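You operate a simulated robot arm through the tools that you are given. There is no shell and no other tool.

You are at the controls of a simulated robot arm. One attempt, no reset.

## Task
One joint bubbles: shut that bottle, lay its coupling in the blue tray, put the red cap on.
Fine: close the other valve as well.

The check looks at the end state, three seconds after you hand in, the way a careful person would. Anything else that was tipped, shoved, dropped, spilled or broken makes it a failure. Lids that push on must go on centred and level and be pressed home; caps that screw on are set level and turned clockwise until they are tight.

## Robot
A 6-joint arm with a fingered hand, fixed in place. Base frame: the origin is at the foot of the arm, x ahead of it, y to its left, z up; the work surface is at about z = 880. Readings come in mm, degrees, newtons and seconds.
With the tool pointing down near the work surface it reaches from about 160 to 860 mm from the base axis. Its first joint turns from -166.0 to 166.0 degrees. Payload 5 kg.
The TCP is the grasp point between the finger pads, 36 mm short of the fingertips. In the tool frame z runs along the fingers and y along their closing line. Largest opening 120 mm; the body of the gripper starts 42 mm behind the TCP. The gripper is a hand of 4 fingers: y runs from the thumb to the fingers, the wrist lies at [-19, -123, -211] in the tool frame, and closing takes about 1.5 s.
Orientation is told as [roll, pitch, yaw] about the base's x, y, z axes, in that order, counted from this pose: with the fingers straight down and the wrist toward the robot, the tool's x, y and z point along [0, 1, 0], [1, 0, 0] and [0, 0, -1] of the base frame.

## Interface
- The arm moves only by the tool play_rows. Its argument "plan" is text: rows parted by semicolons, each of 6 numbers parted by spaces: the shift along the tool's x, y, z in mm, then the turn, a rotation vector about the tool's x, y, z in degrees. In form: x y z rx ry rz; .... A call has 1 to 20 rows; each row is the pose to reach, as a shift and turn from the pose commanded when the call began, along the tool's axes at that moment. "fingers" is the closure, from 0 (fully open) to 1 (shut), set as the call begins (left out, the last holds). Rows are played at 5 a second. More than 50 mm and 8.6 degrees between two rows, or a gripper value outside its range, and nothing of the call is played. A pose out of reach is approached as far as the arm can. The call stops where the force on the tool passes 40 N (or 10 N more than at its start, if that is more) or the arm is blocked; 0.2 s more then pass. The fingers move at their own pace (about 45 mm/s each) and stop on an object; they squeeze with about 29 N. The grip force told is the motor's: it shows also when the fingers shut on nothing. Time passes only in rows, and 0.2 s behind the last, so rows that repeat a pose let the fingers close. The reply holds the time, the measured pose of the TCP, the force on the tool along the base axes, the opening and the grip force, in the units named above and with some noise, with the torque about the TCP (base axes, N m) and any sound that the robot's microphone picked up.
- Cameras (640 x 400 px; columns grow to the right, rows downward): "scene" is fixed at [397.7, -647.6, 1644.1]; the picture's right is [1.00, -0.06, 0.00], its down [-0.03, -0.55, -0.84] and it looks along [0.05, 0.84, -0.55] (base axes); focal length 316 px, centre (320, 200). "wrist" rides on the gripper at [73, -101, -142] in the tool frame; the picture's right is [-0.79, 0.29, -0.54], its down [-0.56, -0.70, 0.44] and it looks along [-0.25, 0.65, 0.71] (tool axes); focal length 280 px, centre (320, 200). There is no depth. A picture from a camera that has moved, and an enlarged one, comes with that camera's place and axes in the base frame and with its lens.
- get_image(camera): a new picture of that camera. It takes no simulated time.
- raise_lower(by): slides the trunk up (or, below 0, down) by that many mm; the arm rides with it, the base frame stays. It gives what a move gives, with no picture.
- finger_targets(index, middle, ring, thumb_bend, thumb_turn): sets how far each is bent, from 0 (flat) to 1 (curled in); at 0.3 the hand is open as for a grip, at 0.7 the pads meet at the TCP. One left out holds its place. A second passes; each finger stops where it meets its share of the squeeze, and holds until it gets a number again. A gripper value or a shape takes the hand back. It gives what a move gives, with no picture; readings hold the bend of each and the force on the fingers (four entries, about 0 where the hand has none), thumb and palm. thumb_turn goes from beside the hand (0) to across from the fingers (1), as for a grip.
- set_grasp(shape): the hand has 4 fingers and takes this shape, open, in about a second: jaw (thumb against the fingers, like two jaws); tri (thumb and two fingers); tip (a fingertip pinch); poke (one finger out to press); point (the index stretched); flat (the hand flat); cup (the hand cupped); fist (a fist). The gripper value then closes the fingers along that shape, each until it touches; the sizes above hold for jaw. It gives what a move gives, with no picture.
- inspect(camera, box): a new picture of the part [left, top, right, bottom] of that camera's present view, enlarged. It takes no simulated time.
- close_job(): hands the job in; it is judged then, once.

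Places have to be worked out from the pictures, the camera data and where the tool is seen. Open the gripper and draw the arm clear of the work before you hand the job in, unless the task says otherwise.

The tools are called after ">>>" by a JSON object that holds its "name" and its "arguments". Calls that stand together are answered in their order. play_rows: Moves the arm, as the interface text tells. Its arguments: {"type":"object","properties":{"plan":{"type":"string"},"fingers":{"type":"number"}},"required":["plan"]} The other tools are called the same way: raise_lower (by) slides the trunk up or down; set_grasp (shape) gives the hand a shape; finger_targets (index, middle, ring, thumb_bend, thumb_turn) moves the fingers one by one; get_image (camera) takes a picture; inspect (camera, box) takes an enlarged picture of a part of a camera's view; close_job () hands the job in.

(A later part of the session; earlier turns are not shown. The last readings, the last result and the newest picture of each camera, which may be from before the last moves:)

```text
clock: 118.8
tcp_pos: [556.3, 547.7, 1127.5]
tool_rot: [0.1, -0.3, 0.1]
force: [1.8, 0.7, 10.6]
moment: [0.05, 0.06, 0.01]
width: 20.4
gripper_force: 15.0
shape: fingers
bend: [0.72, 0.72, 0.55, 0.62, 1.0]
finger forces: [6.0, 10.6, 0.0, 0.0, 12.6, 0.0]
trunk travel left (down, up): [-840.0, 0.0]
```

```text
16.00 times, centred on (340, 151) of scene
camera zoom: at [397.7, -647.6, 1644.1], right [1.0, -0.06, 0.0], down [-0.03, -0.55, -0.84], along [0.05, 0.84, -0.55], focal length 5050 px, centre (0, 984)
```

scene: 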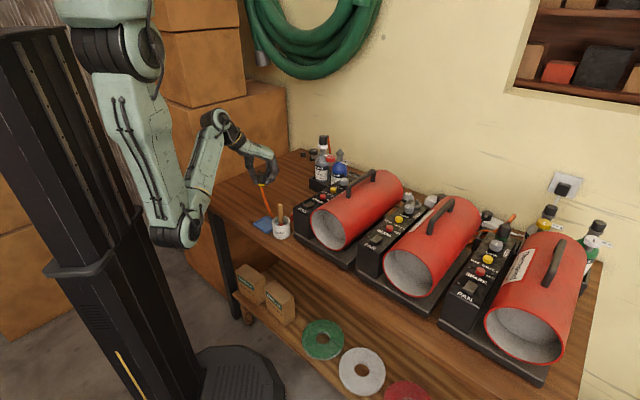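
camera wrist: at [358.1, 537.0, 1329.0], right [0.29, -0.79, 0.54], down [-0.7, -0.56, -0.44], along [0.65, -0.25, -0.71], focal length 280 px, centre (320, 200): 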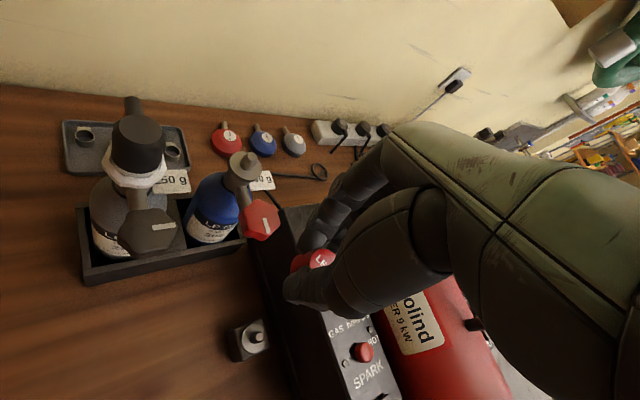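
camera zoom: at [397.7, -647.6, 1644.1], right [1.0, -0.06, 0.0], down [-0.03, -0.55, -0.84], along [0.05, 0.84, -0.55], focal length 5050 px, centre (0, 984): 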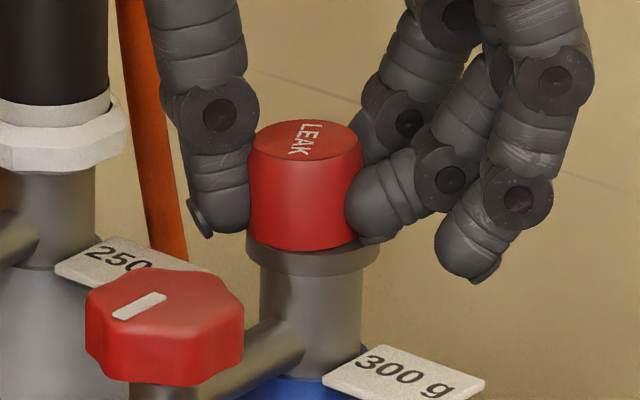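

Squeezing pulled the cap about 1.8 mm toward −x. I relax to a light grip and recentre; then I'll press from above with closed fingertips instead, so pressing doesn't drag it sideways.

>>> {"name": "finger_targets", "arguments": {"index": 0.65, "middle": 0.65, "thumb_bend": 0.61}}

>>> {"name": "play_rows", "arguments": {"plan": "0 0 -1 0 0 0; 0 0 -2 0 0 0; 0 0 -3 0 0 0"}}

>>> {"name": "inspect", "arguments": {"camera": "scene", "box": [334, 146, 346, 156]}}

```text
clock: 119.8
tcp_pos: [555.5, 547.4, 1129.2]
tool_rot: [0.1, -0.2, 0.1]
force: [-0.4, 1.4, 17.8]
moment: [0.07, -0.19, 0.03]
width: 22.9
gripper_force: 11.7
shape: fingers
bend: [0.68, 0.65, 0.55, 0.6, 1.0]
finger forces: [12.4, 9.0, 0.0, 0.0, 1.3, 0.0]
trunk travel left (down, up): [-840.0, 0.0]
```

```text
clock: 120.6
tcp_pos: [554.7, 547.4, 1128.9]
tool_rot: [-0.1, 0.0, 0.1]
force: [-0.4, 0.7, 8.2]
moment: [-0.04, -0.08, 0.01]
width: 27.1
gripper_force: 5.7
shape: fingers
bend: [0.65, 0.65, 0.55, 0.6, 1.0]
finger forces: [0.0, 9.1, 0.1, 0.1, 2.1, 0.0]
trunk travel left (down, up): [-840.0, 0.0]
```

```text
16.00 times, centred on (340, 151) of scene
camera zoom: at [397.7, -647.6, 1644.1], right [1.0, -0.06, 0.0], down [-0.03, -0.55, -0.84], along [0.05, 0.84, -0.55], focal length 5050 px, centre (0, 984)
```

zoom: 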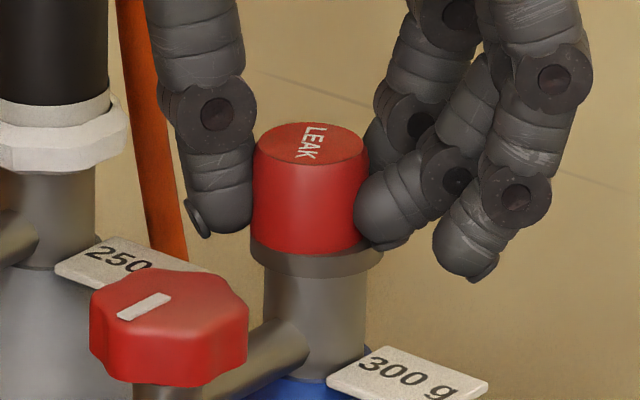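

A fingertip seems to be bearing on the flange (8 N vertical). I raise a few millimetres to free it, then nudge the cap back.

>>> {"name": "play_rows", "arguments": {"plan": "0 0 -2 0 0 0; 0 0 -4 0 0 0; 0 0 -6 0 0 0"}}

>>> {"name": "finger_targets", "arguments": {"index": 0.63, "middle": 0.63, "thumb_bend": 0.61}}

>>> {"name": "inspect", "arguments": {"camera": "scene", "box": [334, 146, 346, 156]}}

```text
clock: 121.4
tcp_pos: [555.6, 548.1, 1136.8]
tool_rot: [0.0, 0.0, 0.1]
force: [-0.3, -0.2, -0.1]
moment: [-0.05, -0.03, -0.01]
width: 26.3
gripper_force: 0.6
shape: fingers
bend: [0.65, 0.65, 0.55, 0.6, 1.0]
finger forces: [0.1, 0.6, 0.0, 0.0, 0.5, 0.0]
trunk travel left (down, up): [-840.0, 0.0]
```

```text
clock: 122.4
tcp_pos: [555.7, 548.6, 1136.0]
tool_rot: [0.1, -0.1, 0.1]
force: [-0.1, -0.4, -0.3]
moment: [-0.03, -0.01, -0.01]
width: 28.4
gripper_force: 0.1
shape: fingers
bend: [0.63, 0.63, 0.55, 0.61, 1.0]
finger forces: [0.0, 0.2, 0.0, 0.1, 0.2, 0.1]
trunk travel left (down, up): [-840.0, 0.0]
```

```text
16.00 times, centred on (340, 151) of scene
camera zoom: at [397.7, -647.6, 1644.1], right [1.0, -0.06, 0.0], down [-0.03, -0.55, -0.84], along [0.05, 0.84, -0.55], focal length 5050 px, centre (0, 984)
```

zoom: 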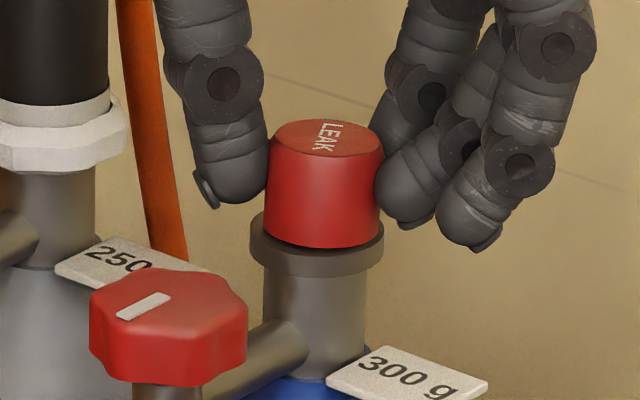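

The cap was dragged a bit right and slightly lifted when I raised the fingers. I open the hand fully off it, lift clear, and reassess before pressing from above.

>>> {"name": "finger_targets", "arguments": {"index": 0.54, "middle": 0.54, "ring": 0.5, "thumb_bend": 0.52}}

>>> {"name": "inspect", "arguments": {"camera": "scene", "box": [334, 146, 346, 156]}}

>>> {"name": "inspect", "arguments": {"camera": "wrist", "box": [260, 220, 340, 290]}}

```text
clock: 123.4
tcp_pos: [555.1, 549.4, 1135.6]
tool_rot: [0.0, -0.1, 0.1]
force: [-0.7, -0.5, -0.1]
moment: [0.02, 0.01, 0.02]
width: 54.6
gripper_force: 0.0
shape: fingers
bend: [0.54, 0.54, 0.5, 0.52, 1.0]
finger forces: [0.0, 0.1, 0.0, 0.0, 0.0, 0.1]
trunk travel left (down, up): [-840.0, 0.0]
```

```text
16.00 times, centred on (340, 151) of scene
camera zoom: at [397.7, -647.6, 1644.1], right [1.0, -0.06, 0.0], down [-0.03, -0.55, -0.84], along [0.05, 0.84, -0.55], focal length 5050 px, centre (0, 984)
```

zoom: 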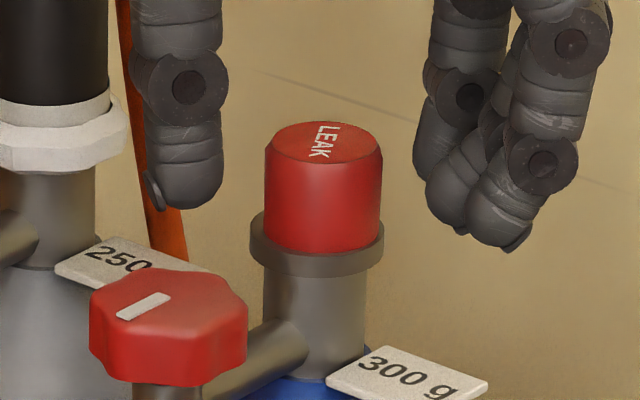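

```text
5.71 times, centred on (300, 255) of wrist
camera zoom: at [453.9, 620.9, 1280.2], right [0.29, -0.79, 0.54], down [-0.7, -0.56, -0.44], along [0.65, -0.25, -0.71], focal length 1602 px, centre (434, -114)
```

zoom: 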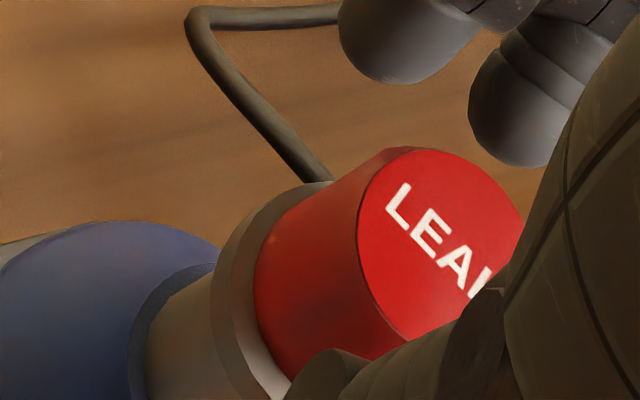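

The cap sits level but ~1.6 mm toward +x. I bring only the fingers near it and nudge it gently toward −x.

>>> {"name": "finger_targets", "arguments": {"index": 0.62, "middle": 0.62}}

>>> {"name": "inspect", "arguments": {"camera": "scene", "box": [334, 146, 346, 156]}}

```text
clock: 124.4
tcp_pos: [554.2, 548.7, 1137.2]
tool_rot: [-0.1, -0.2, 0.1]
force: [0.5, 0.0, 0.8]
moment: [0.01, -0.02, -0.02]
width: 42.7
gripper_force: 0.0
shape: fingers
bend: [0.62, 0.62, 0.5, 0.52, 1.0]
finger forces: [0.1, 0.0, 0.0, 0.1, 0.1, 0.1]
trunk travel left (down, up): [-840.0, 0.0]
```

```text
16.00 times, centred on (340, 151) of scene
camera zoom: at [397.7, -647.6, 1644.1], right [1.0, -0.06, 0.0], down [-0.03, -0.55, -0.84], along [0.05, 0.84, -0.55], focal length 5050 px, centre (0, 984)
```

zoom: 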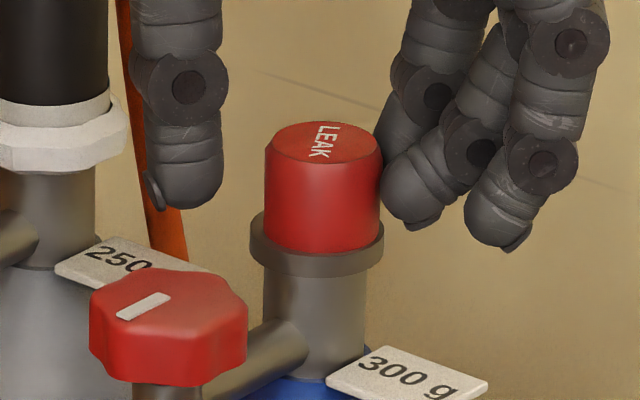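

The fingers are just touching. I push 1.8 mm toward −x.

>>> {"name": "play_rows", "arguments": {"plan": "0 -0.6 0 0 0 0; 0 -1.2 0 0 0 0; 0 -1.8 0 0 0 0; 0 -1.8 0 0 0 0"}}

>>> {"name": "inspect", "arguments": {"camera": "scene", "box": [334, 146, 346, 156]}}

```text
clock: 125.4
tcp_pos: [553.6, 549.8, 1135.1]
tool_rot: [0.0, -0.1, 0.1]
force: [0.1, -0.8, 0.8]
moment: [-0.03, -0.04, -0.01]
width: 42.8
gripper_force: 0.1
shape: fingers
bend: [0.62, 0.62, 0.5, 0.52, 1.0]
finger forces: [0.1, 0.0, 0.0, 0.1, 0.0, 0.1]
trunk travel left (down, up): [-840.0, 0.0]
```

```text
16.00 times, centred on (340, 151) of scene
camera zoom: at [397.7, -647.6, 1644.1], right [1.0, -0.06, 0.0], down [-0.03, -0.55, -0.84], along [0.05, 0.84, -0.55], focal length 5050 px, centre (0, 984)
```

zoom: 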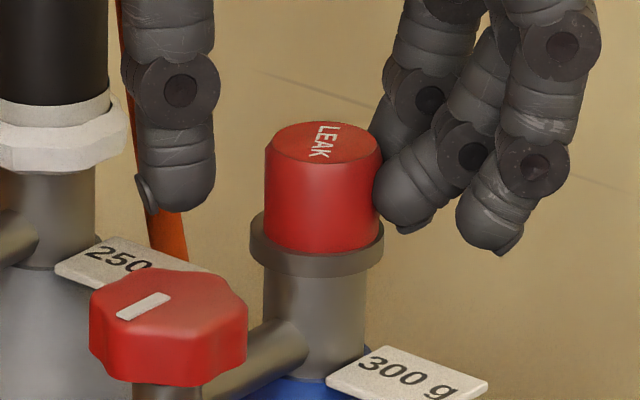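

Not touching yet. I continue in half-millimetre steps.

>>> {"name": "play_rows", "arguments": {"plan": "0 -0.5 0 0 0 0; 0 -1 0 0 0 0; 0 -1.5 0 0 0 0; 0 -2 0 0 0 0; 0 -2 0 0 0 0"}}

>>> {"name": "inspect", "arguments": {"camera": "scene", "box": [334, 146, 346, 156]}}

```text
clock: 126.6
tcp_pos: [551.9, 548.3, 1136.5]
tool_rot: [0.0, 0.0, 0.1]
force: [-0.4, 0.5, -0.8]
moment: [-0.02, -0.01, 0.02]
width: 43.0
gripper_force: 0.0
shape: fingers
bend: [0.62, 0.62, 0.5, 0.52, 1.0]
finger forces: [0.1, 0.0, 0.1, 0.1, 0.0, 0.0]
trunk travel left (down, up): [-840.0, 0.0]
```

```text
16.00 times, centred on (340, 151) of scene
camera zoom: at [397.7, -647.6, 1644.1], right [1.0, -0.06, 0.0], down [-0.03, -0.55, -0.84], along [0.05, 0.84, -0.55], focal length 5050 px, centre (0, 984)
```

zoom: 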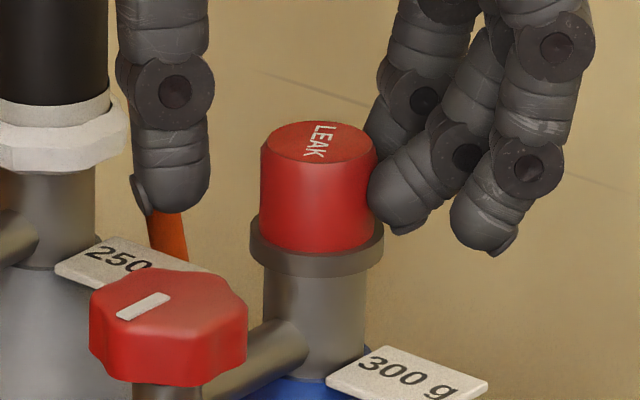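

It moves: now within ~0.6 mm. One more 0.6 mm push, then back off.

>>> {"name": "play_rows", "arguments": {"plan": "0 -0.3 0 0 0 0; 0 -0.6 0 0 0 0; 0 -0.6 0 0 0 0; 0 1 0 0 0 0; 0 3 0 0 0 0"}}

>>> {"name": "inspect", "arguments": {"camera": "scene", "box": [334, 146, 346, 156]}}

>>> {"name": "inspect", "arguments": {"camera": "wrist", "box": [250, 210, 350, 300]}}

```text
clock: 127.8
tcp_pos: [555.4, 549.1, 1135.5]
tool_rot: [-0.1, 0.0, 0.1]
force: [0.3, -0.2, 0.1]
moment: [-0.03, -0.01, 0.02]
width: 43.0
gripper_force: 0.0
shape: fingers
bend: [0.62, 0.62, 0.5, 0.52, 1.0]
finger forces: [0.0, 0.0, 0.1, 0.1, 0.0, 0.1]
trunk travel left (down, up): [-840.0, 0.0]
```

```text
16.00 times, centred on (340, 151) of scene
camera zoom: at [397.7, -647.6, 1644.1], right [1.0, -0.06, 0.0], down [-0.03, -0.55, -0.84], along [0.05, 0.84, -0.55], focal length 5050 px, centre (0, 984)
```

zoom: 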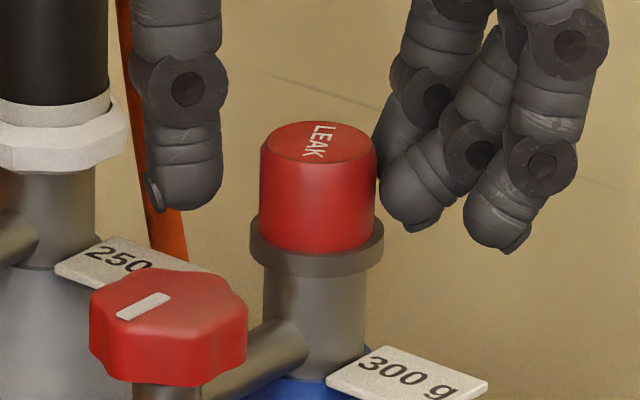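

```text
4.44 times, centred on (300, 255) of wrist
camera zoom: at [453.9, 621.8, 1279.5], right [0.29, -0.79, 0.54], down [-0.7, -0.56, -0.44], along [0.65, -0.25, -0.71], focal length 1246 px, centre (409, -44)
```

zoom: 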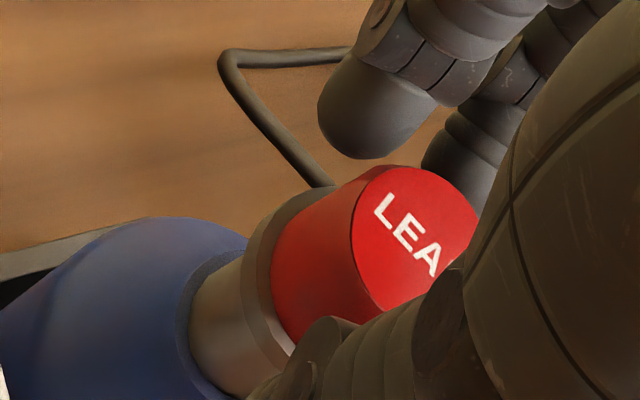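

Centred and level now. I lift above the cap, close the fingers into a tight tip, and will press straight down on the cap's centre.

>>> {"name": "play_rows", "arguments": {"plan": "0 0 -10 0 0 0; 0 0 -20 0 0 0; 0 0 -30 0 0 0; 0 0 -40 0 0 0"}}

>>> {"name": "finger_targets", "arguments": {"index": 0.7, "middle": 0.7, "ring": 0.7, "thumb_bend": 0.7}}

>>> {"name": "inspect", "arguments": {"camera": "scene", "box": [320, 120, 360, 160]}}

>>> {"name": "inspect", "arguments": {"camera": "wrist", "box": [230, 180, 370, 320]}}

```text
clock: 128.8
tcp_pos: [556.2, 550.0, 1177.3]
tool_rot: [0.0, -0.1, 0.2]
force: [-0.3, 0.1, 0.7]
moment: [0.03, 0.0, -0.03]
width: 43.0
gripper_force: 0.1
shape: fingers
bend: [0.62, 0.62, 0.5, 0.52, 1.0]
finger forces: [0.0, 0.0, 0.0, 0.0, 0.1, 0.0]
trunk travel left (down, up): [-840.0, 0.0]
```

```text
clock: 129.8
tcp_pos: [557.3, 550.7, 1176.5]
tool_rot: [0.0, -0.1, 0.1]
force: [0.4, 0.0, 0.4]
moment: [0.02, -0.01, -0.01]
width: 6.0
gripper_force: 0.1
shape: fingers
bend: [0.7, 0.7, 0.7, 0.7, 1.0]
finger forces: [0.1, 0.0, 0.0, 0.0, 0.0, 0.0]
trunk travel left (down, up): [-840.0, 0.0]
```

```text
10.00 times, centred on (340, 140) of scene
camera zoom: at [397.7, -647.6, 1644.1], right [1.0, -0.06, 0.0], down [-0.03, -0.55, -0.84], along [0.05, 0.84, -0.55], focal length 3156 px, centre (120, 800)
```

zoom: 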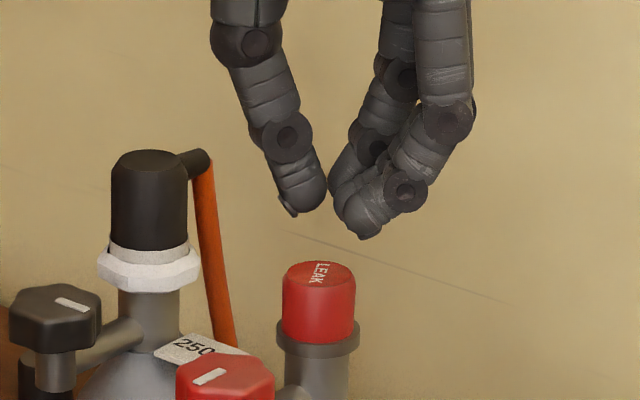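

```text
2.86 times, centred on (300, 250) of wrist
camera zoom: at [454.4, 622.3, 1320.2], right [0.29, -0.79, 0.54], down [-0.7, -0.56, -0.44], along [0.65, -0.25, -0.71], focal length 801 px, centre (377, 57)
```

zoom: 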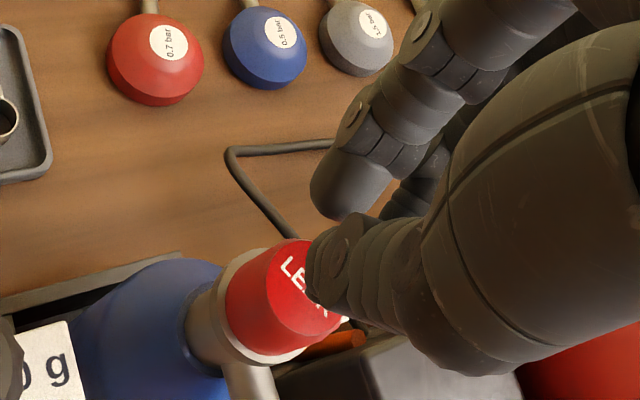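

Thumb and finger tips are at unequal heights, so a single-finger press is cleaner. I set the "poke" shape and see where its tip is.

>>> {"name": "set_grasp", "arguments": {"shape": "poke"}}

>>> {"name": "inspect", "arguments": {"camera": "scene", "box": [310, 100, 370, 160]}}

>>> {"name": "inspect", "arguments": {"camera": "wrist", "box": [200, 150, 400, 320]}}

```text
clock: 130.7
tcp_pos: [556.6, 549.1, 1178.2]
tool_rot: [0.0, -0.1, 0.1]
force: [0.0, 0.0, 0.8]
moment: [-0.01, 0.02, -0.01]
width: 0.2
gripper_force: 0.0
shape: poke
bend: [0.7, 0.7, 0.99, 1.0, 1.0]
finger forces: [0.0, 0.1, 0.0, 0.0, 0.0, 0.1]
trunk travel left (down, up): [-840.0, 0.0]
```

```text
6.67 times, centred on (340, 130) of scene
camera zoom: at [397.7, -647.6, 1644.1], right [1.0, -0.06, 0.0], down [-0.03, -0.55, -0.84], along [0.05, 0.84, -0.55], focal length 2104 px, centre (187, 667)
```

zoom: 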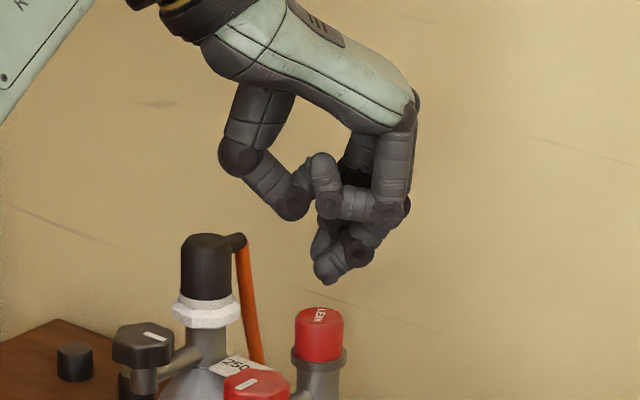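

```text
2.35 times, centred on (300, 235) of wrist
camera zoom: at [454.5, 622.3, 1320.2], right [0.29, -0.79, 0.54], down [-0.7, -0.56, -0.44], along [0.65, -0.25, -0.71], focal length 660 px, centre (367, 118)
```

zoom: 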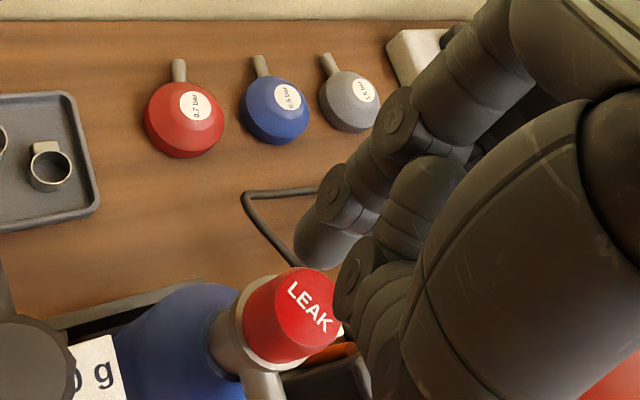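

Poke leaves index and middle pointing down (tips near TCP, index 20 mm toward +y). I centre the two tips over the cap (TCP ≈ (554,535.5)) and come down on its top.

>>> {"name": "play_rows", "arguments": {"plan": "-7 -1 0 0 0 0; -13.5 -2.6 0 0 0 0; -13.5 -2.6 7 0 0 0; -13.5 -2.6 14 0 0 0; -13.5 -2.6 19 0 0 0"}}

>>> {"name": "inspect", "arguments": {"camera": "scene", "box": [320, 120, 360, 160]}}

>>> {"name": "inspect", "arguments": {"camera": "wrist", "box": [220, 180, 360, 300]}}

```text
clock: 131.9
tcp_pos: [551.4, 535.4, 1156.1]
tool_rot: [0.0, 0.0, 0.2]
force: [-0.1, 0.4, -1.0]
moment: [-0.05, 0.01, -0.01]
width: 0.0
gripper_force: 0.1
shape: poke
bend: [0.7, 0.7, 0.99, 1.0, 1.0]
finger forces: [0.0, 0.1, 0.1, 0.0, 0.0, 0.0]
trunk travel left (down, up): [-840.0, 0.0]
```

```text
10.00 times, centred on (340, 140) of scene
camera zoom: at [397.7, -647.6, 1644.1], right [1.0, -0.06, 0.0], down [-0.03, -0.55, -0.84], along [0.05, 0.84, -0.55], focal length 3156 px, centre (120, 800)
```

zoom: 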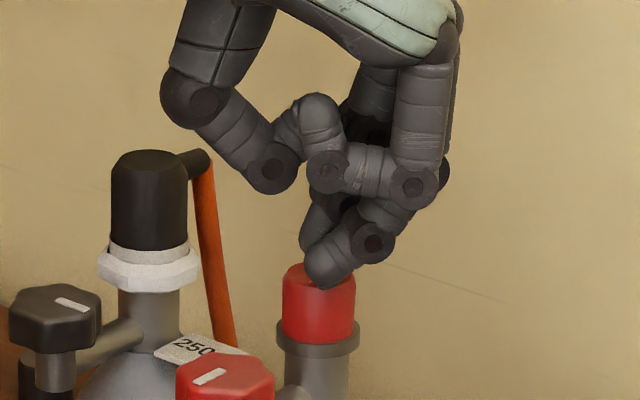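

```text
3.33 times, centred on (290, 240) of wrist
camera zoom: at [450.9, 607.8, 1299.8], right [0.29, -0.79, 0.54], down [-0.7, -0.56, -0.44], along [0.65, -0.25, -0.71], focal length 935 px, centre (420, 67)
```

zoom: 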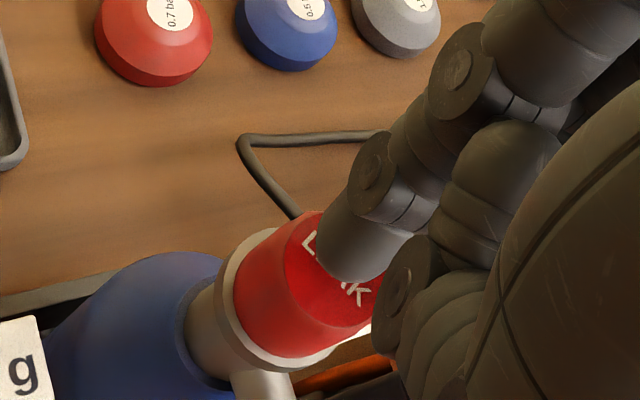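

Both tips are right above the cap top. I press down in 1 mm steps.

>>> {"name": "play_rows", "arguments": {"plan": "0 -1 1 0 0 0; 0 -1 2 0 0 0; 0 -1 3 0 0 0; 0 -1 4 0 0 0; 0 -1 5 0 0 0; 0 -1 6 0 0 0"}}

>>> {"name": "inspect", "arguments": {"camera": "scene", "box": [320, 125, 360, 165]}}

```text
clock: 133.3
tcp_pos: [550.4, 534.6, 1153.2]
tool_rot: [0.0, -0.2, 0.2]
force: [0.6, -0.2, 1.6]
moment: [0.04, 0.01, 0.01]
width: 0.0
gripper_force: 0.0
shape: poke
bend: [0.7, 0.7, 0.99, 1.0, 1.0]
finger forces: [0.6, 1.3, 0.1, 0.1, 0.0, 0.1]
trunk travel left (down, up): [-840.0, 0.0]
```

```text
10.00 times, centred on (340, 145) of scene
camera zoom: at [397.7, -647.6, 1644.1], right [1.0, -0.06, 0.0], down [-0.03, -0.55, -0.84], along [0.05, 0.84, -0.55], focal length 3156 px, centre (120, 750)
```

zoom: 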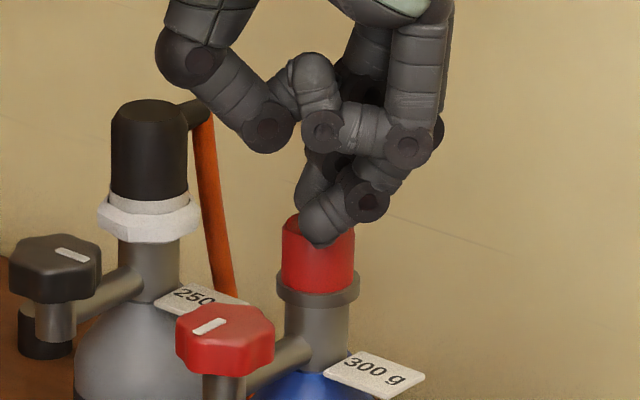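

Both tips touch. I keep pressing.

>>> {"name": "play_rows", "arguments": {"plan": "0 0 1 0 0 0; 0 0 2 0 0 0; 0 0 3 0 0 0; 0 0 4 0 0 0; 0 0 5 0 0 0; 0 0 6 0 0 0"}}

>>> {"name": "inspect", "arguments": {"camera": "scene", "box": [320, 125, 360, 165]}}

```text
clock: 134.7
tcp_pos: [550.5, 533.4, 1152.1]
tool_rot: [0.4, -0.4, 0.1]
force: [2.9, 2.7, 33.7]
moment: [0.1, -0.12, -0.01]
width: 0.0
gripper_force: 0.0
shape: poke
bend: [0.7, 0.7, 0.99, 1.0, 1.0]
finger forces: [14.8, 18.8, 0.0, 0.0, 0.0, 0.0]
trunk travel left (down, up): [-840.0, 0.0]
```

```text
10.00 times, centred on (340, 145) of scene
camera zoom: at [397.7, -647.6, 1644.1], right [1.0, -0.06, 0.0], down [-0.03, -0.55, -0.84], along [0.05, 0.84, -0.55], focal length 3156 px, centre (120, 750)
```

zoom: 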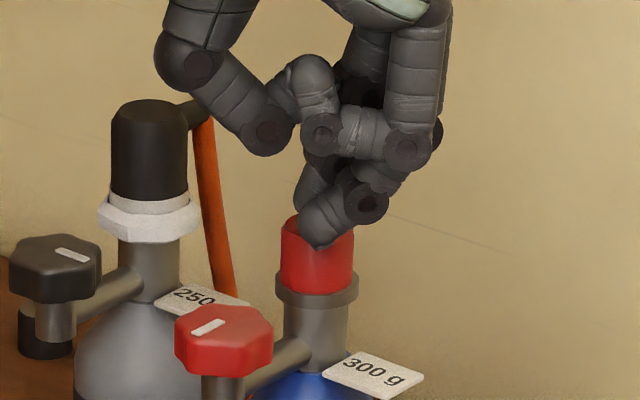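

33.7 N straight down and it doesn't sink any further, so it is pressed home. I lift off and inspect.

>>> {"name": "play_rows", "arguments": {"plan": "0 0 -3 0 0 0; 0 0 -6 0 0 0; 0 0 -15 0 0 0; 0 0 -25 0 0 0; 0 0 -35 0 0 0; 0 0 -45 0 0 0"}}

>>> {"name": "inspect", "arguments": {"camera": "scene", "box": [334, 146, 346, 156]}}

>>> {"name": "inspect", "arguments": {"camera": "wrist", "box": [200, 200, 340, 320]}}

```text
clock: 136.1
tcp_pos: [549.9, 535.9, 1190.2]
tool_rot: [-0.1, 0.0, 0.2]
force: [0.4, -0.3, 0.3]
moment: [-0.02, -0.02, 0.02]
width: 0.0
gripper_force: 0.0
shape: poke
bend: [0.7, 0.7, 0.99, 1.0, 1.0]
finger forces: [0.0, 0.0, 0.0, 0.0, 0.0, 0.0]
trunk travel left (down, up): [-840.0, 0.0]
```

```text
16.00 times, centred on (340, 151) of scene
camera zoom: at [397.7, -647.6, 1644.1], right [1.0, -0.06, 0.0], down [-0.03, -0.55, -0.84], along [0.05, 0.84, -0.55], focal length 5050 px, centre (0, 984)
```

zoom: 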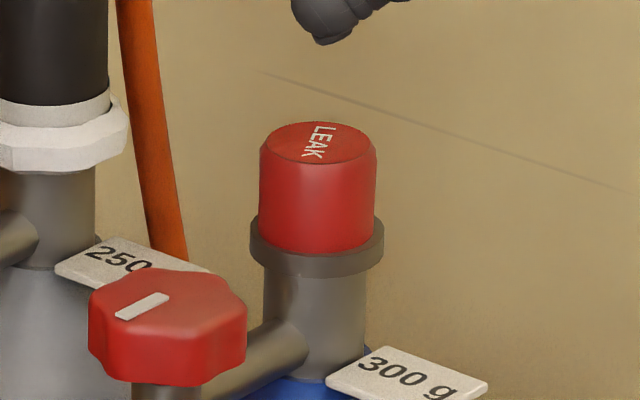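

```text
3.33 times, centred on (270, 260) of wrist
camera zoom: at [449.1, 607.2, 1333.3], right [0.29, -0.79, 0.54], down [-0.7, -0.56, -0.44], along [0.65, -0.25, -0.71], focal length 935 px, centre (487, 0)
```

zoom: 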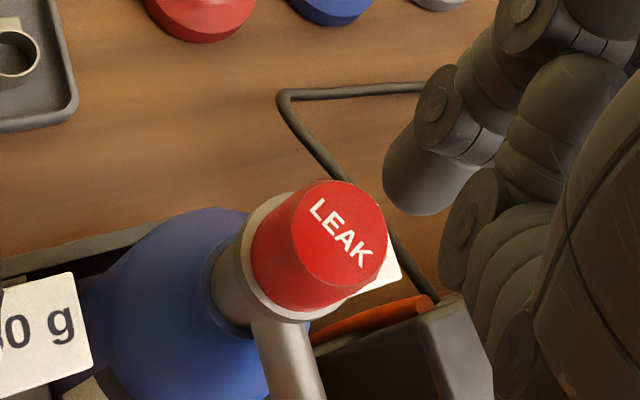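

The cap is level, centred and home; the red valve's mark still shows closed. Now the other (grey) bottle's black valve: I locate its knob from both cameras.

>>> {"name": "inspect", "arguments": {"camera": "scene", "box": [305, 125, 345, 165]}}

>>> {"name": "inspect", "arguments": {"camera": "wrist", "box": [60, 200, 260, 400]}}

```text
10.00 times, centred on (325, 145) of scene
camera zoom: at [397.7, -647.6, 1644.1], right [1.0, -0.06, 0.0], down [-0.03, -0.55, -0.84], along [0.05, 0.84, -0.55], focal length 3156 px, centre (270, 750)
```

zoom: 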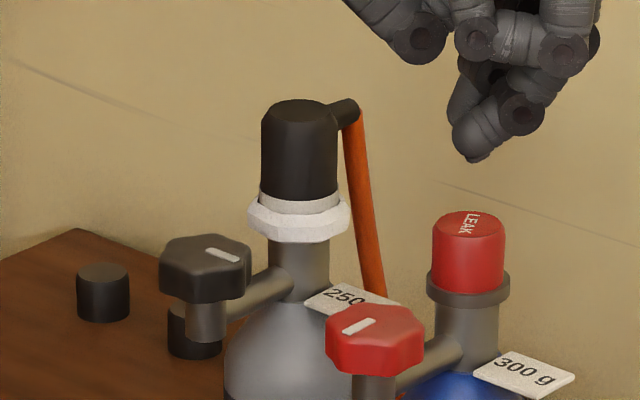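

```text
2.00 times, centred on (160, 300) of wrist
camera zoom: at [449.1, 607.2, 1333.3], right [0.29, -0.79, 0.54], down [-0.7, -0.56, -0.44], along [0.65, -0.25, -0.71], focal length 561 px, centre (640, 0)
```

zoom: 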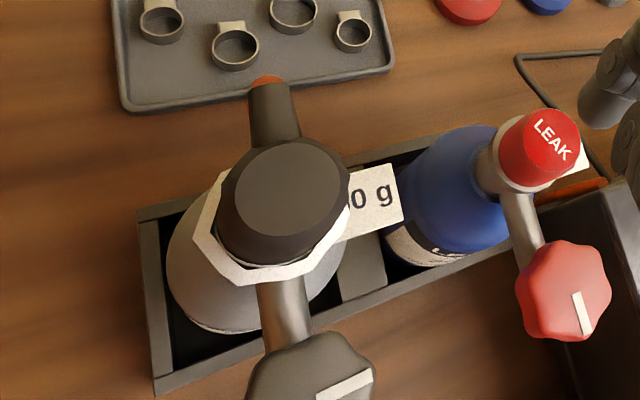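

Grey knob centre ≈ (446.5,576), its neck at (484,615). I set the same finger configuration (index curled) and move above the knob at yaw −22°, high enough to clear the grey coupling.

>>> {"name": "finger_targets", "arguments": {"index": 1.0, "middle": 0.38, "ring": 0.38, "thumb_bend": 0.44, "thumb_turn": 1.0}}

>>> {"name": "play_rows", "arguments": {"plan": "8 -20 2 0 0 4; 16 -40 4 0 0 8; 24 -60 7 0 0 12; 32 -80 10 0 0 17; 40 -103 13 0 0 22"}}

>>> {"name": "inspect", "arguments": {"camera": "wrist", "box": [160, 160, 400, 400]}}

>>> {"name": "inspect", "arguments": {"camera": "scene", "box": [280, 90, 360, 170]}}

```text
clock: 137.1
tcp_pos: [550.8, 534.6, 1190.7]
tool_rot: [0.0, -0.1, 0.1]
force: [0.2, -0.2, 0.3]
moment: [0.02, -0.02, -0.01]
width: 71.5
gripper_force: 0.1
shape: fingers
bend: [1.0, 0.38, 0.38, 0.44, 0.99]
finger forces: [0.0, 0.0, 0.1, 0.0, 0.1, 0.1]
trunk travel left (down, up): [-840.0, 0.0]
```

```text
clock: 138.3
tcp_pos: [447.6, 575.6, 1176.1]
tool_rot: [-0.1, 0.0, -22.0]
force: [0.9, -0.4, 0.3]
moment: [0.0, -0.01, 0.04]
width: 71.6
gripper_force: 0.0
shape: fingers
bend: [1.0, 0.38, 0.38, 0.44, 0.99]
finger forces: [0.0, 0.0, 0.1, 0.0, 0.0, 0.0]
trunk travel left (down, up): [-840.0, 0.0]
```

```text
1.67 times, centred on (280, 280) of wrist
camera zoom: at [380.8, 679.9, 1319.7], right [-0.03, -0.84, 0.54], down [-0.86, -0.26, -0.44], along [0.51, -0.48, -0.71], focal length 467 px, centre (387, 67)
```

zoom: 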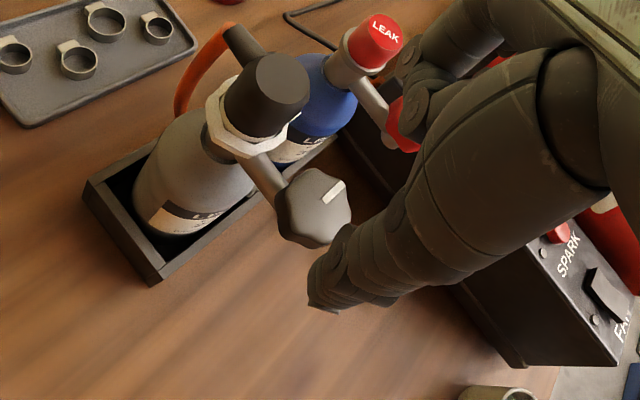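

```text
5.00 times, centred on (320, 130) of scene
camera zoom: at [397.7, -647.6, 1644.1], right [1.0, -0.06, 0.0], down [-0.03, -0.55, -0.84], along [0.05, 0.84, -0.55], focal length 1578 px, centre (320, 550)
```

zoom: 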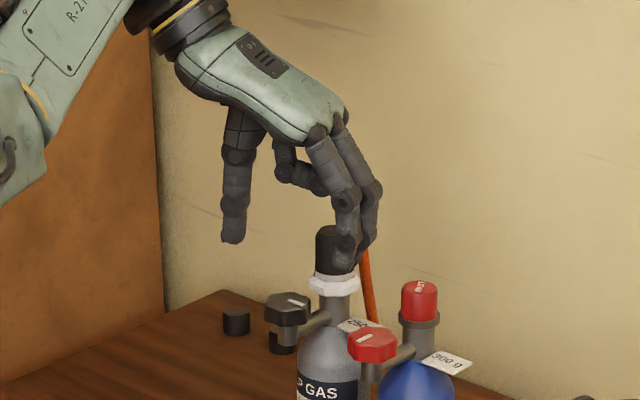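

Knob centre ≈ (444.5,576.3). I nudge 3 mm and lower the trunk by 65 mm to put the pads around the knob.

>>> {"name": "play_rows", "arguments": {"plan": "-1 -1.5 0 0 0 0; -1 -3 0 0 0 0"}}

>>> {"name": "raise_lower", "arguments": {"by": -67}}

>>> {"name": "inspect", "arguments": {"camera": "wrist", "box": [160, 160, 400, 400]}}

>>> {"name": "inspect", "arguments": {"camera": "scene", "box": [280, 100, 360, 180]}}

```text
clock: 138.9
tcp_pos: [444.7, 575.1, 1178.3]
tool_rot: [0.0, 0.0, -21.8]
force: [0.1, 0.2, -0.5]
moment: [0.02, -0.03, 0.0]
width: 71.4
gripper_force: 0.1
shape: fingers
bend: [1.0, 0.38, 0.38, 0.44, 0.99]
finger forces: [0.0, 0.0, 0.1, 0.0, 0.1, 0.1]
trunk travel left (down, up): [-840.0, 0.0]
```

```text
clock: 139.9
tcp_pos: [444.9, 575.3, 1109.6]
tool_rot: [0.0, -0.1, -21.9]
force: [0.1, 0.0, 0.4]
moment: [-0.01, -0.01, 0.01]
width: 71.5
gripper_force: 0.0
shape: fingers
bend: [1.0, 0.38, 0.38, 0.44, 0.99]
finger forces: [0.0, 0.0, 0.0, 0.1, 0.1, 0.0]
trunk travel left (down, up): [-773.0, 67.0]
```

```text
1.67 times, centred on (280, 280) of wrist
camera zoom: at [377.8, 680.0, 1253.7], right [-0.03, -0.84, 0.54], down [-0.86, -0.26, -0.44], along [0.51, -0.48, -0.71], focal length 467 px, centre (387, 67)
```

zoom: 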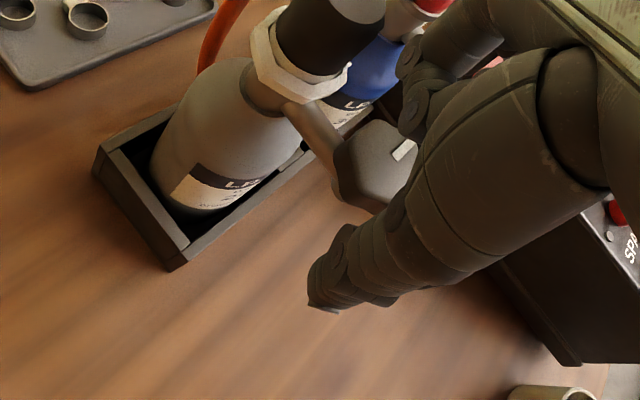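

```text
5.00 times, centred on (320, 140) of scene
camera zoom: at [397.7, -647.6, 1644.1], right [1.0, -0.06, 0.0], down [-0.03, -0.55, -0.84], along [0.05, 0.84, -0.55], focal length 1578 px, centre (320, 500)
```

zoom: 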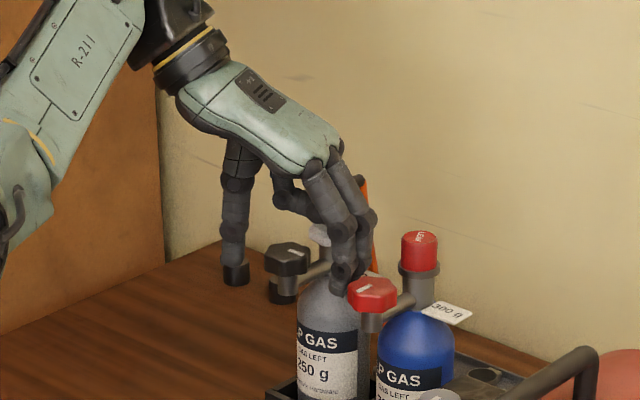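

The geometry matches the red-knob case. I bring in the thumb, then the middle finger, balanced as before.

>>> {"name": "finger_targets", "arguments": {"thumb_bend": 0.6, "middle": 0.5, "ring": 0.5}}

>>> {"name": "finger_targets", "arguments": {"middle": 0.62}}

>>> {"name": "finger_targets", "arguments": {"middle": 0.75, "thumb_bend": 0.69}}

>>> {"name": "inspect", "arguments": {"camera": "scene", "box": [280, 100, 360, 180]}}

```text
clock: 140.9
tcp_pos: [444.9, 573.9, 1109.1]
tool_rot: [0.0, -0.1, -21.9]
force: [-1.0, 0.0, -0.9]
moment: [0.02, 0.02, 0.02]
width: 63.0
gripper_force: 0.6
shape: fingers
bend: [1.0, 0.5, 0.5, 0.59, 1.0]
finger forces: [0.0, 0.0, 0.0, 0.0, 0.9, 0.0]
trunk travel left (down, up): [-773.0, 67.0]
```

```text
clock: 141.9
tcp_pos: [443.8, 574.5, 1109.7]
tool_rot: [0.0, -0.1, -21.9]
force: [-0.6, 0.1, -0.4]
moment: [0.0, -0.02, 0.02]
width: 63.5
gripper_force: 1.3
shape: fingers
bend: [1.0, 0.61, 0.5, 0.59, 1.0]
finger forces: [0.0, 1.5, 0.1, 0.0, 1.2, 0.0]
trunk travel left (down, up): [-773.0, 67.0]
```

```text
clock: 142.9
tcp_pos: [444.1, 574.3, 1109.4]
tool_rot: [0.1, -0.1, -21.9]
force: [-0.3, -1.3, 0.0]
moment: [0.0, 0.0, 0.01]
width: 62.4
gripper_force: 9.8
shape: fingers
bend: [1.0, 0.63, 0.5, 0.62, 1.0]
finger forces: [0.0, 10.2, 0.1, 0.0, 10.2, 0.0]
trunk travel left (down, up): [-773.0, 67.0]
```

```text
5.00 times, centred on (320, 140) of scene
camera zoom: at [397.7, -647.6, 1644.1], right [1.0, -0.06, 0.0], down [-0.03, -0.55, -0.84], along [0.05, 0.84, -0.55], focal length 1578 px, centre (320, 500)
```

zoom: 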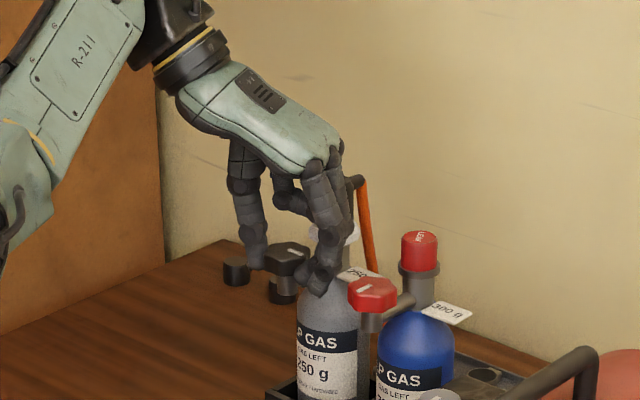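

Balanced 10 N grip. I turn clockwise 36° first, staying within the arm's reach.

>>> {"name": "play_rows", "arguments": {"plan": "0 0 0 0 0 4; 0 0 0 0 0 8; 0 0 0 0 0 12; 0 0 0 0 0 16; 0 0 0 0 0 20; 0 0 0 0 0 24; 0 0 0 0 0 28; 0 0 0 0 0 32; 0 0 0 0 0 36"}}

>>> {"name": "inspect", "arguments": {"camera": "wrist", "box": [160, 160, 400, 400]}}

>>> {"name": "inspect", "arguments": {"camera": "scene", "box": [280, 100, 360, 180]}}

```text
clock: 144.9
tcp_pos: [445.2, 574.2, 1110.3]
tool_rot: [0.0, -0.1, -57.9]
force: [-0.8, -2.5, 1.4]
moment: [-0.01, 0.06, 0.01]
width: 62.7
gripper_force: 10.1
shape: fingers
bend: [1.0, 0.63, 0.5, 0.62, 1.0]
finger forces: [0.0, 10.6, 0.1, 0.0, 10.1, 0.1]
trunk travel left (down, up): [-773.0, 67.0]
```

```text
1.67 times, centred on (280, 280) of wrist
camera zoom: at [452.5, 699.1, 1253.3], right [-0.52, -0.66, 0.54], down [-0.85, 0.3, -0.44], along [0.13, -0.69, -0.71], focal length 467 px, centre (387, 67)
```

zoom: 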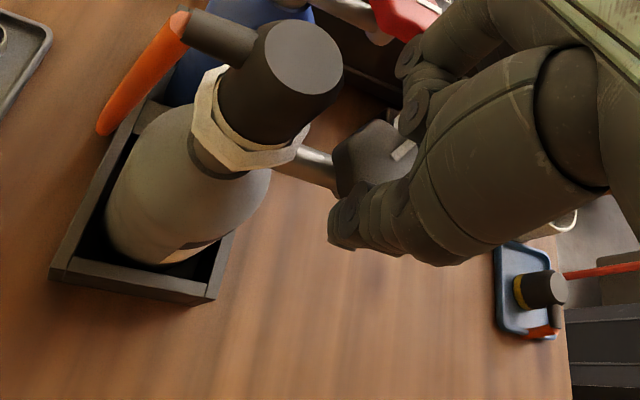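

```text
5.00 times, centred on (320, 140) of scene
camera zoom: at [397.7, -647.6, 1644.1], right [1.0, -0.06, 0.0], down [-0.03, -0.55, -0.84], along [0.05, 0.84, -0.55], focal length 1578 px, centre (320, 500)
```

zoom: 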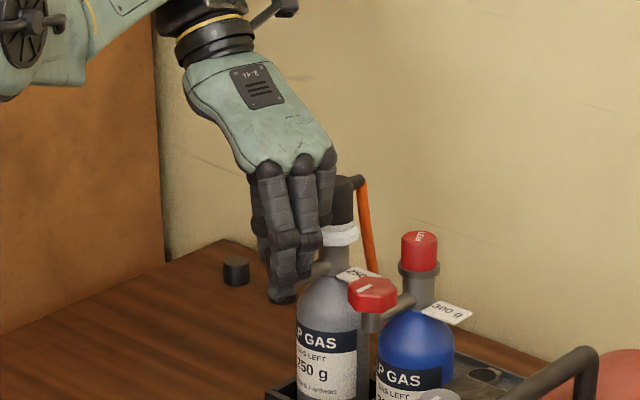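

Turned 36° with no reach warnings. I release, swing back, and repeat.

>>> {"name": "finger_targets", "arguments": {"middle": 0.4, "ring": 0.38, "thumb_bend": 0.44}}

>>> {"name": "play_rows", "arguments": {"plan": "0 0 0 0 0 -6; 0 0 0 0 0 -12; 0 0 0 0 0 -18; 0 0 0 0 0 -24; 0 0 0 0 0 -30; 0 0 0 0 0 -36"}}

>>> {"name": "inspect", "arguments": {"camera": "wrist", "box": [160, 160, 400, 400]}}

>>> {"name": "inspect", "arguments": {"camera": "scene", "box": [290, 120, 350, 180]}}

```text
clock: 145.9
tcp_pos: [445.7, 574.7, 1109.6]
tool_rot: [0.0, -0.2, -57.9]
force: [0.0, 0.1, -0.5]
moment: [-0.03, 0.0, -0.01]
width: 71.4
gripper_force: 0.0
shape: fingers
bend: [1.0, 0.4, 0.38, 0.44, 0.99]
finger forces: [0.1, 0.0, 0.0, 0.0, 0.1, 0.0]
trunk travel left (down, up): [-773.0, 67.0]
```

```text
clock: 147.3
tcp_pos: [446.0, 573.9, 1110.2]
tool_rot: [0.1, -0.1, -21.7]
force: [-0.2, 0.1, 0.3]
moment: [0.01, 0.01, 0.01]
width: 71.4
gripper_force: 0.0
shape: fingers
bend: [1.0, 0.4, 0.38, 0.44, 0.99]
finger forces: [0.0, 0.0, 0.0, 0.1, 0.0, 0.1]
trunk travel left (down, up): [-773.0, 67.0]
```

```text
1.67 times, centred on (280, 280) of wrist
camera zoom: at [377.7, 679.4, 1253.5], right [-0.03, -0.84, 0.54], down [-0.86, -0.26, -0.44], along [0.51, -0.48, -0.71], focal length 467 px, centre (387, 67)
```

zoom: 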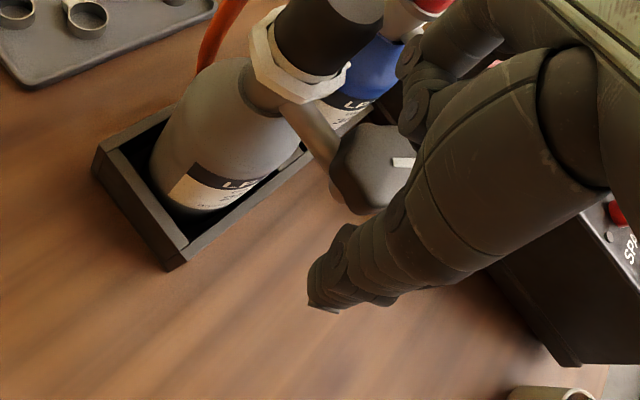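

```text
6.67 times, centred on (320, 150) of scene
camera zoom: at [397.7, -647.6, 1644.1], right [1.0, -0.06, 0.0], down [-0.03, -0.55, -0.84], along [0.05, 0.84, -0.55], focal length 2104 px, centre (320, 533)
```

zoom: 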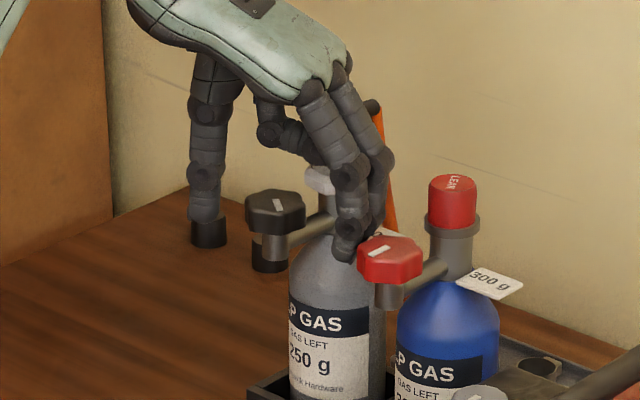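

The mark turned by about a third of the way. I regrip and turn again.

>>> {"name": "play_rows", "arguments": {"plan": "0 -1 0 0 0 0; 0 -1.5 0 0 0 0"}}

>>> {"name": "finger_targets", "arguments": {"thumb_bend": 0.6, "middle": 0.5, "ring": 0.5}}

>>> {"name": "finger_targets", "arguments": {"middle": 0.62}}

>>> {"name": "finger_targets", "arguments": {"middle": 0.75, "thumb_bend": 0.69}}

>>> {"name": "play_rows", "arguments": {"plan": "0 0 0 0 0 4; 0 0 0 0 0 8; 0 0 0 0 0 12; 0 0 0 0 0 16; 0 0 0 0 0 20; 0 0 0 0 0 24; 0 0 0 0 0 28; 0 0 0 0 0 32; 0 0 0 0 0 36"}}

>>> {"name": "inspect", "arguments": {"camera": "wrist", "box": [160, 160, 400, 400]}}

```text
clock: 147.9
tcp_pos: [442.8, 574.0, 1109.5]
tool_rot: [0.1, -0.1, -21.8]
force: [-0.9, -0.5, 0.0]
moment: [0.0, 0.0, 0.02]
width: 71.8
gripper_force: 0.0
shape: fingers
bend: [1.0, 0.4, 0.38, 0.44, 0.99]
finger forces: [0.0, 0.0, 0.0, 0.1, 0.0, 0.0]
trunk travel left (down, up): [-773.0, 67.0]
```

```text
clock: 148.9
tcp_pos: [442.5, 574.0, 1109.7]
tool_rot: [0.0, -0.1, -21.9]
force: [-0.3, 1.0, 0.2]
moment: [0.03, 0.03, 0.02]
width: 63.0
gripper_force: 0.0
shape: fingers
bend: [1.0, 0.5, 0.5, 0.59, 1.0]
finger forces: [0.1, 0.1, 0.0, 0.0, 0.9, 0.1]
trunk travel left (down, up): [-773.0, 67.0]
```

```text
clock: 149.9
tcp_pos: [443.6, 573.8, 1109.5]
tool_rot: [0.0, 0.0, -21.9]
force: [1.0, 0.1, -0.3]
moment: [0.01, -0.03, 0.01]
width: 63.1
gripper_force: 1.1
shape: fingers
bend: [1.0, 0.61, 0.5, 0.59, 1.0]
finger forces: [0.0, 1.8, 0.0, 0.0, 1.5, 0.1]
trunk travel left (down, up): [-773.0, 67.0]
```

```text
clock: 150.9
tcp_pos: [444.6, 574.8, 1110.5]
tool_rot: [0.0, 0.0, -21.9]
force: [-1.3, -1.4, 0.3]
moment: [-0.03, 0.04, -0.01]
width: 62.5
gripper_force: 9.7
shape: fingers
bend: [1.0, 0.63, 0.5, 0.62, 1.0]
finger forces: [0.0, 9.4, 0.0, 0.0, 9.6, 0.0]
trunk travel left (down, up): [-773.0, 67.0]
```

```text
clock: 152.9
tcp_pos: [443.3, 576.1, 1110.3]
tool_rot: [0.0, 0.0, -57.9]
force: [-1.7, -1.0, 0.0]
moment: [0.04, 0.07, 0.04]
width: 62.6
gripper_force: 9.6
shape: fingers
bend: [1.0, 0.63, 0.5, 0.62, 1.0]
finger forces: [0.0, 9.2, 0.0, 0.0, 9.4, 0.0]
trunk travel left (down, up): [-773.0, 67.0]
```

```text
1.67 times, centred on (280, 280) of wrist
camera zoom: at [451.4, 700.4, 1253.8], right [-0.52, -0.66, 0.54], down [-0.85, 0.3, -0.44], along [0.13, -0.69, -0.71], focal length 467 px, centre (387, 67)
```

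zoom: 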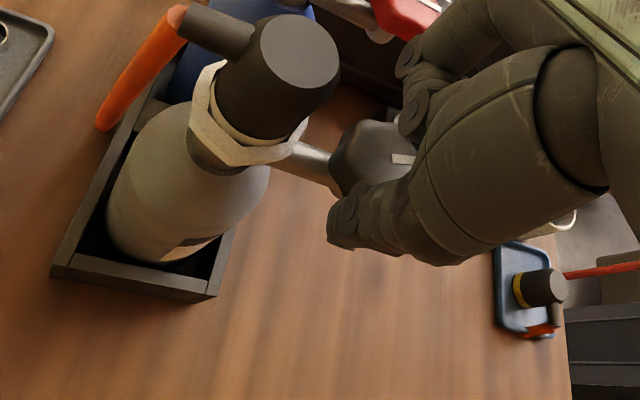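

Second stroke done (about 72° in total). I release, swing back and do a third stroke to the stop.

>>> {"name": "finger_targets", "arguments": {"middle": 0.4, "ring": 0.38, "thumb_bend": 0.44}}

>>> {"name": "play_rows", "arguments": {"plan": "0 0 0 0 0 -6; 0 0 0 0 0 -12; 0 0 0 0 0 -18; 0 0 0 0 0 -24; 0 0 0 0 0 -30; 0 0 0 0 0 -36"}}

>>> {"name": "inspect", "arguments": {"camera": "wrist", "box": [160, 160, 400, 400]}}

>>> {"name": "inspect", "arguments": {"camera": "scene", "box": [290, 120, 350, 180]}}

```text
clock: 153.9
tcp_pos: [444.7, 576.0, 1109.7]
tool_rot: [0.0, 0.0, -57.8]
force: [-0.7, -0.6, -0.3]
moment: [-0.02, -0.02, -0.02]
width: 71.3
gripper_force: 0.1
shape: fingers
bend: [1.0, 0.4, 0.38, 0.44, 0.99]
finger forces: [0.0, 0.1, 0.1, 0.0, 0.0, 0.1]
trunk travel left (down, up): [-773.0, 67.0]
```

```text
clock: 155.3
tcp_pos: [444.5, 575.8, 1109.1]
tool_rot: [0.0, -0.1, -21.7]
force: [-0.1, -0.5, -0.7]
moment: [0.01, -0.01, -0.03]
width: 71.5
gripper_force: 0.1
shape: fingers
bend: [1.0, 0.4, 0.38, 0.44, 0.99]
finger forces: [0.1, 0.0, 0.0, 0.1, 0.1, 0.1]
trunk travel left (down, up): [-773.0, 67.0]
```

```text
1.67 times, centred on (280, 280) of wrist
camera zoom: at [376.9, 680.3, 1253.4], right [-0.03, -0.84, 0.54], down [-0.86, -0.26, -0.44], along [0.51, -0.48, -0.71], focal length 467 px, centre (387, 67)
```

zoom: 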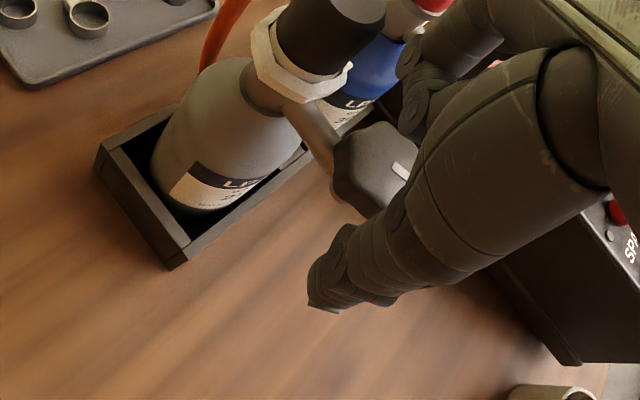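

```text
6.67 times, centred on (320, 150) of scene
camera zoom: at [397.7, -647.6, 1644.1], right [1.0, -0.06, 0.0], down [-0.03, -0.55, -0.84], along [0.05, 0.84, -0.55], focal length 2104 px, centre (320, 533)
```

zoom: 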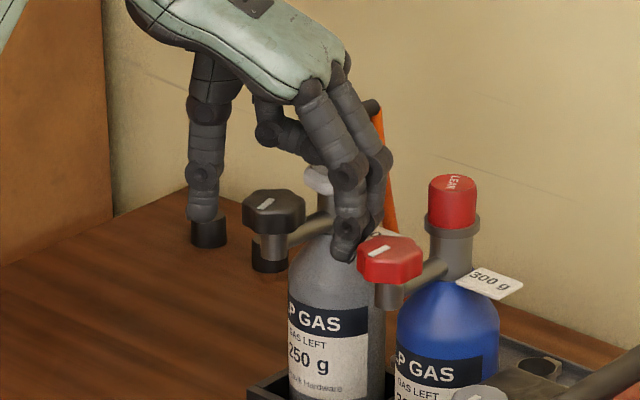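

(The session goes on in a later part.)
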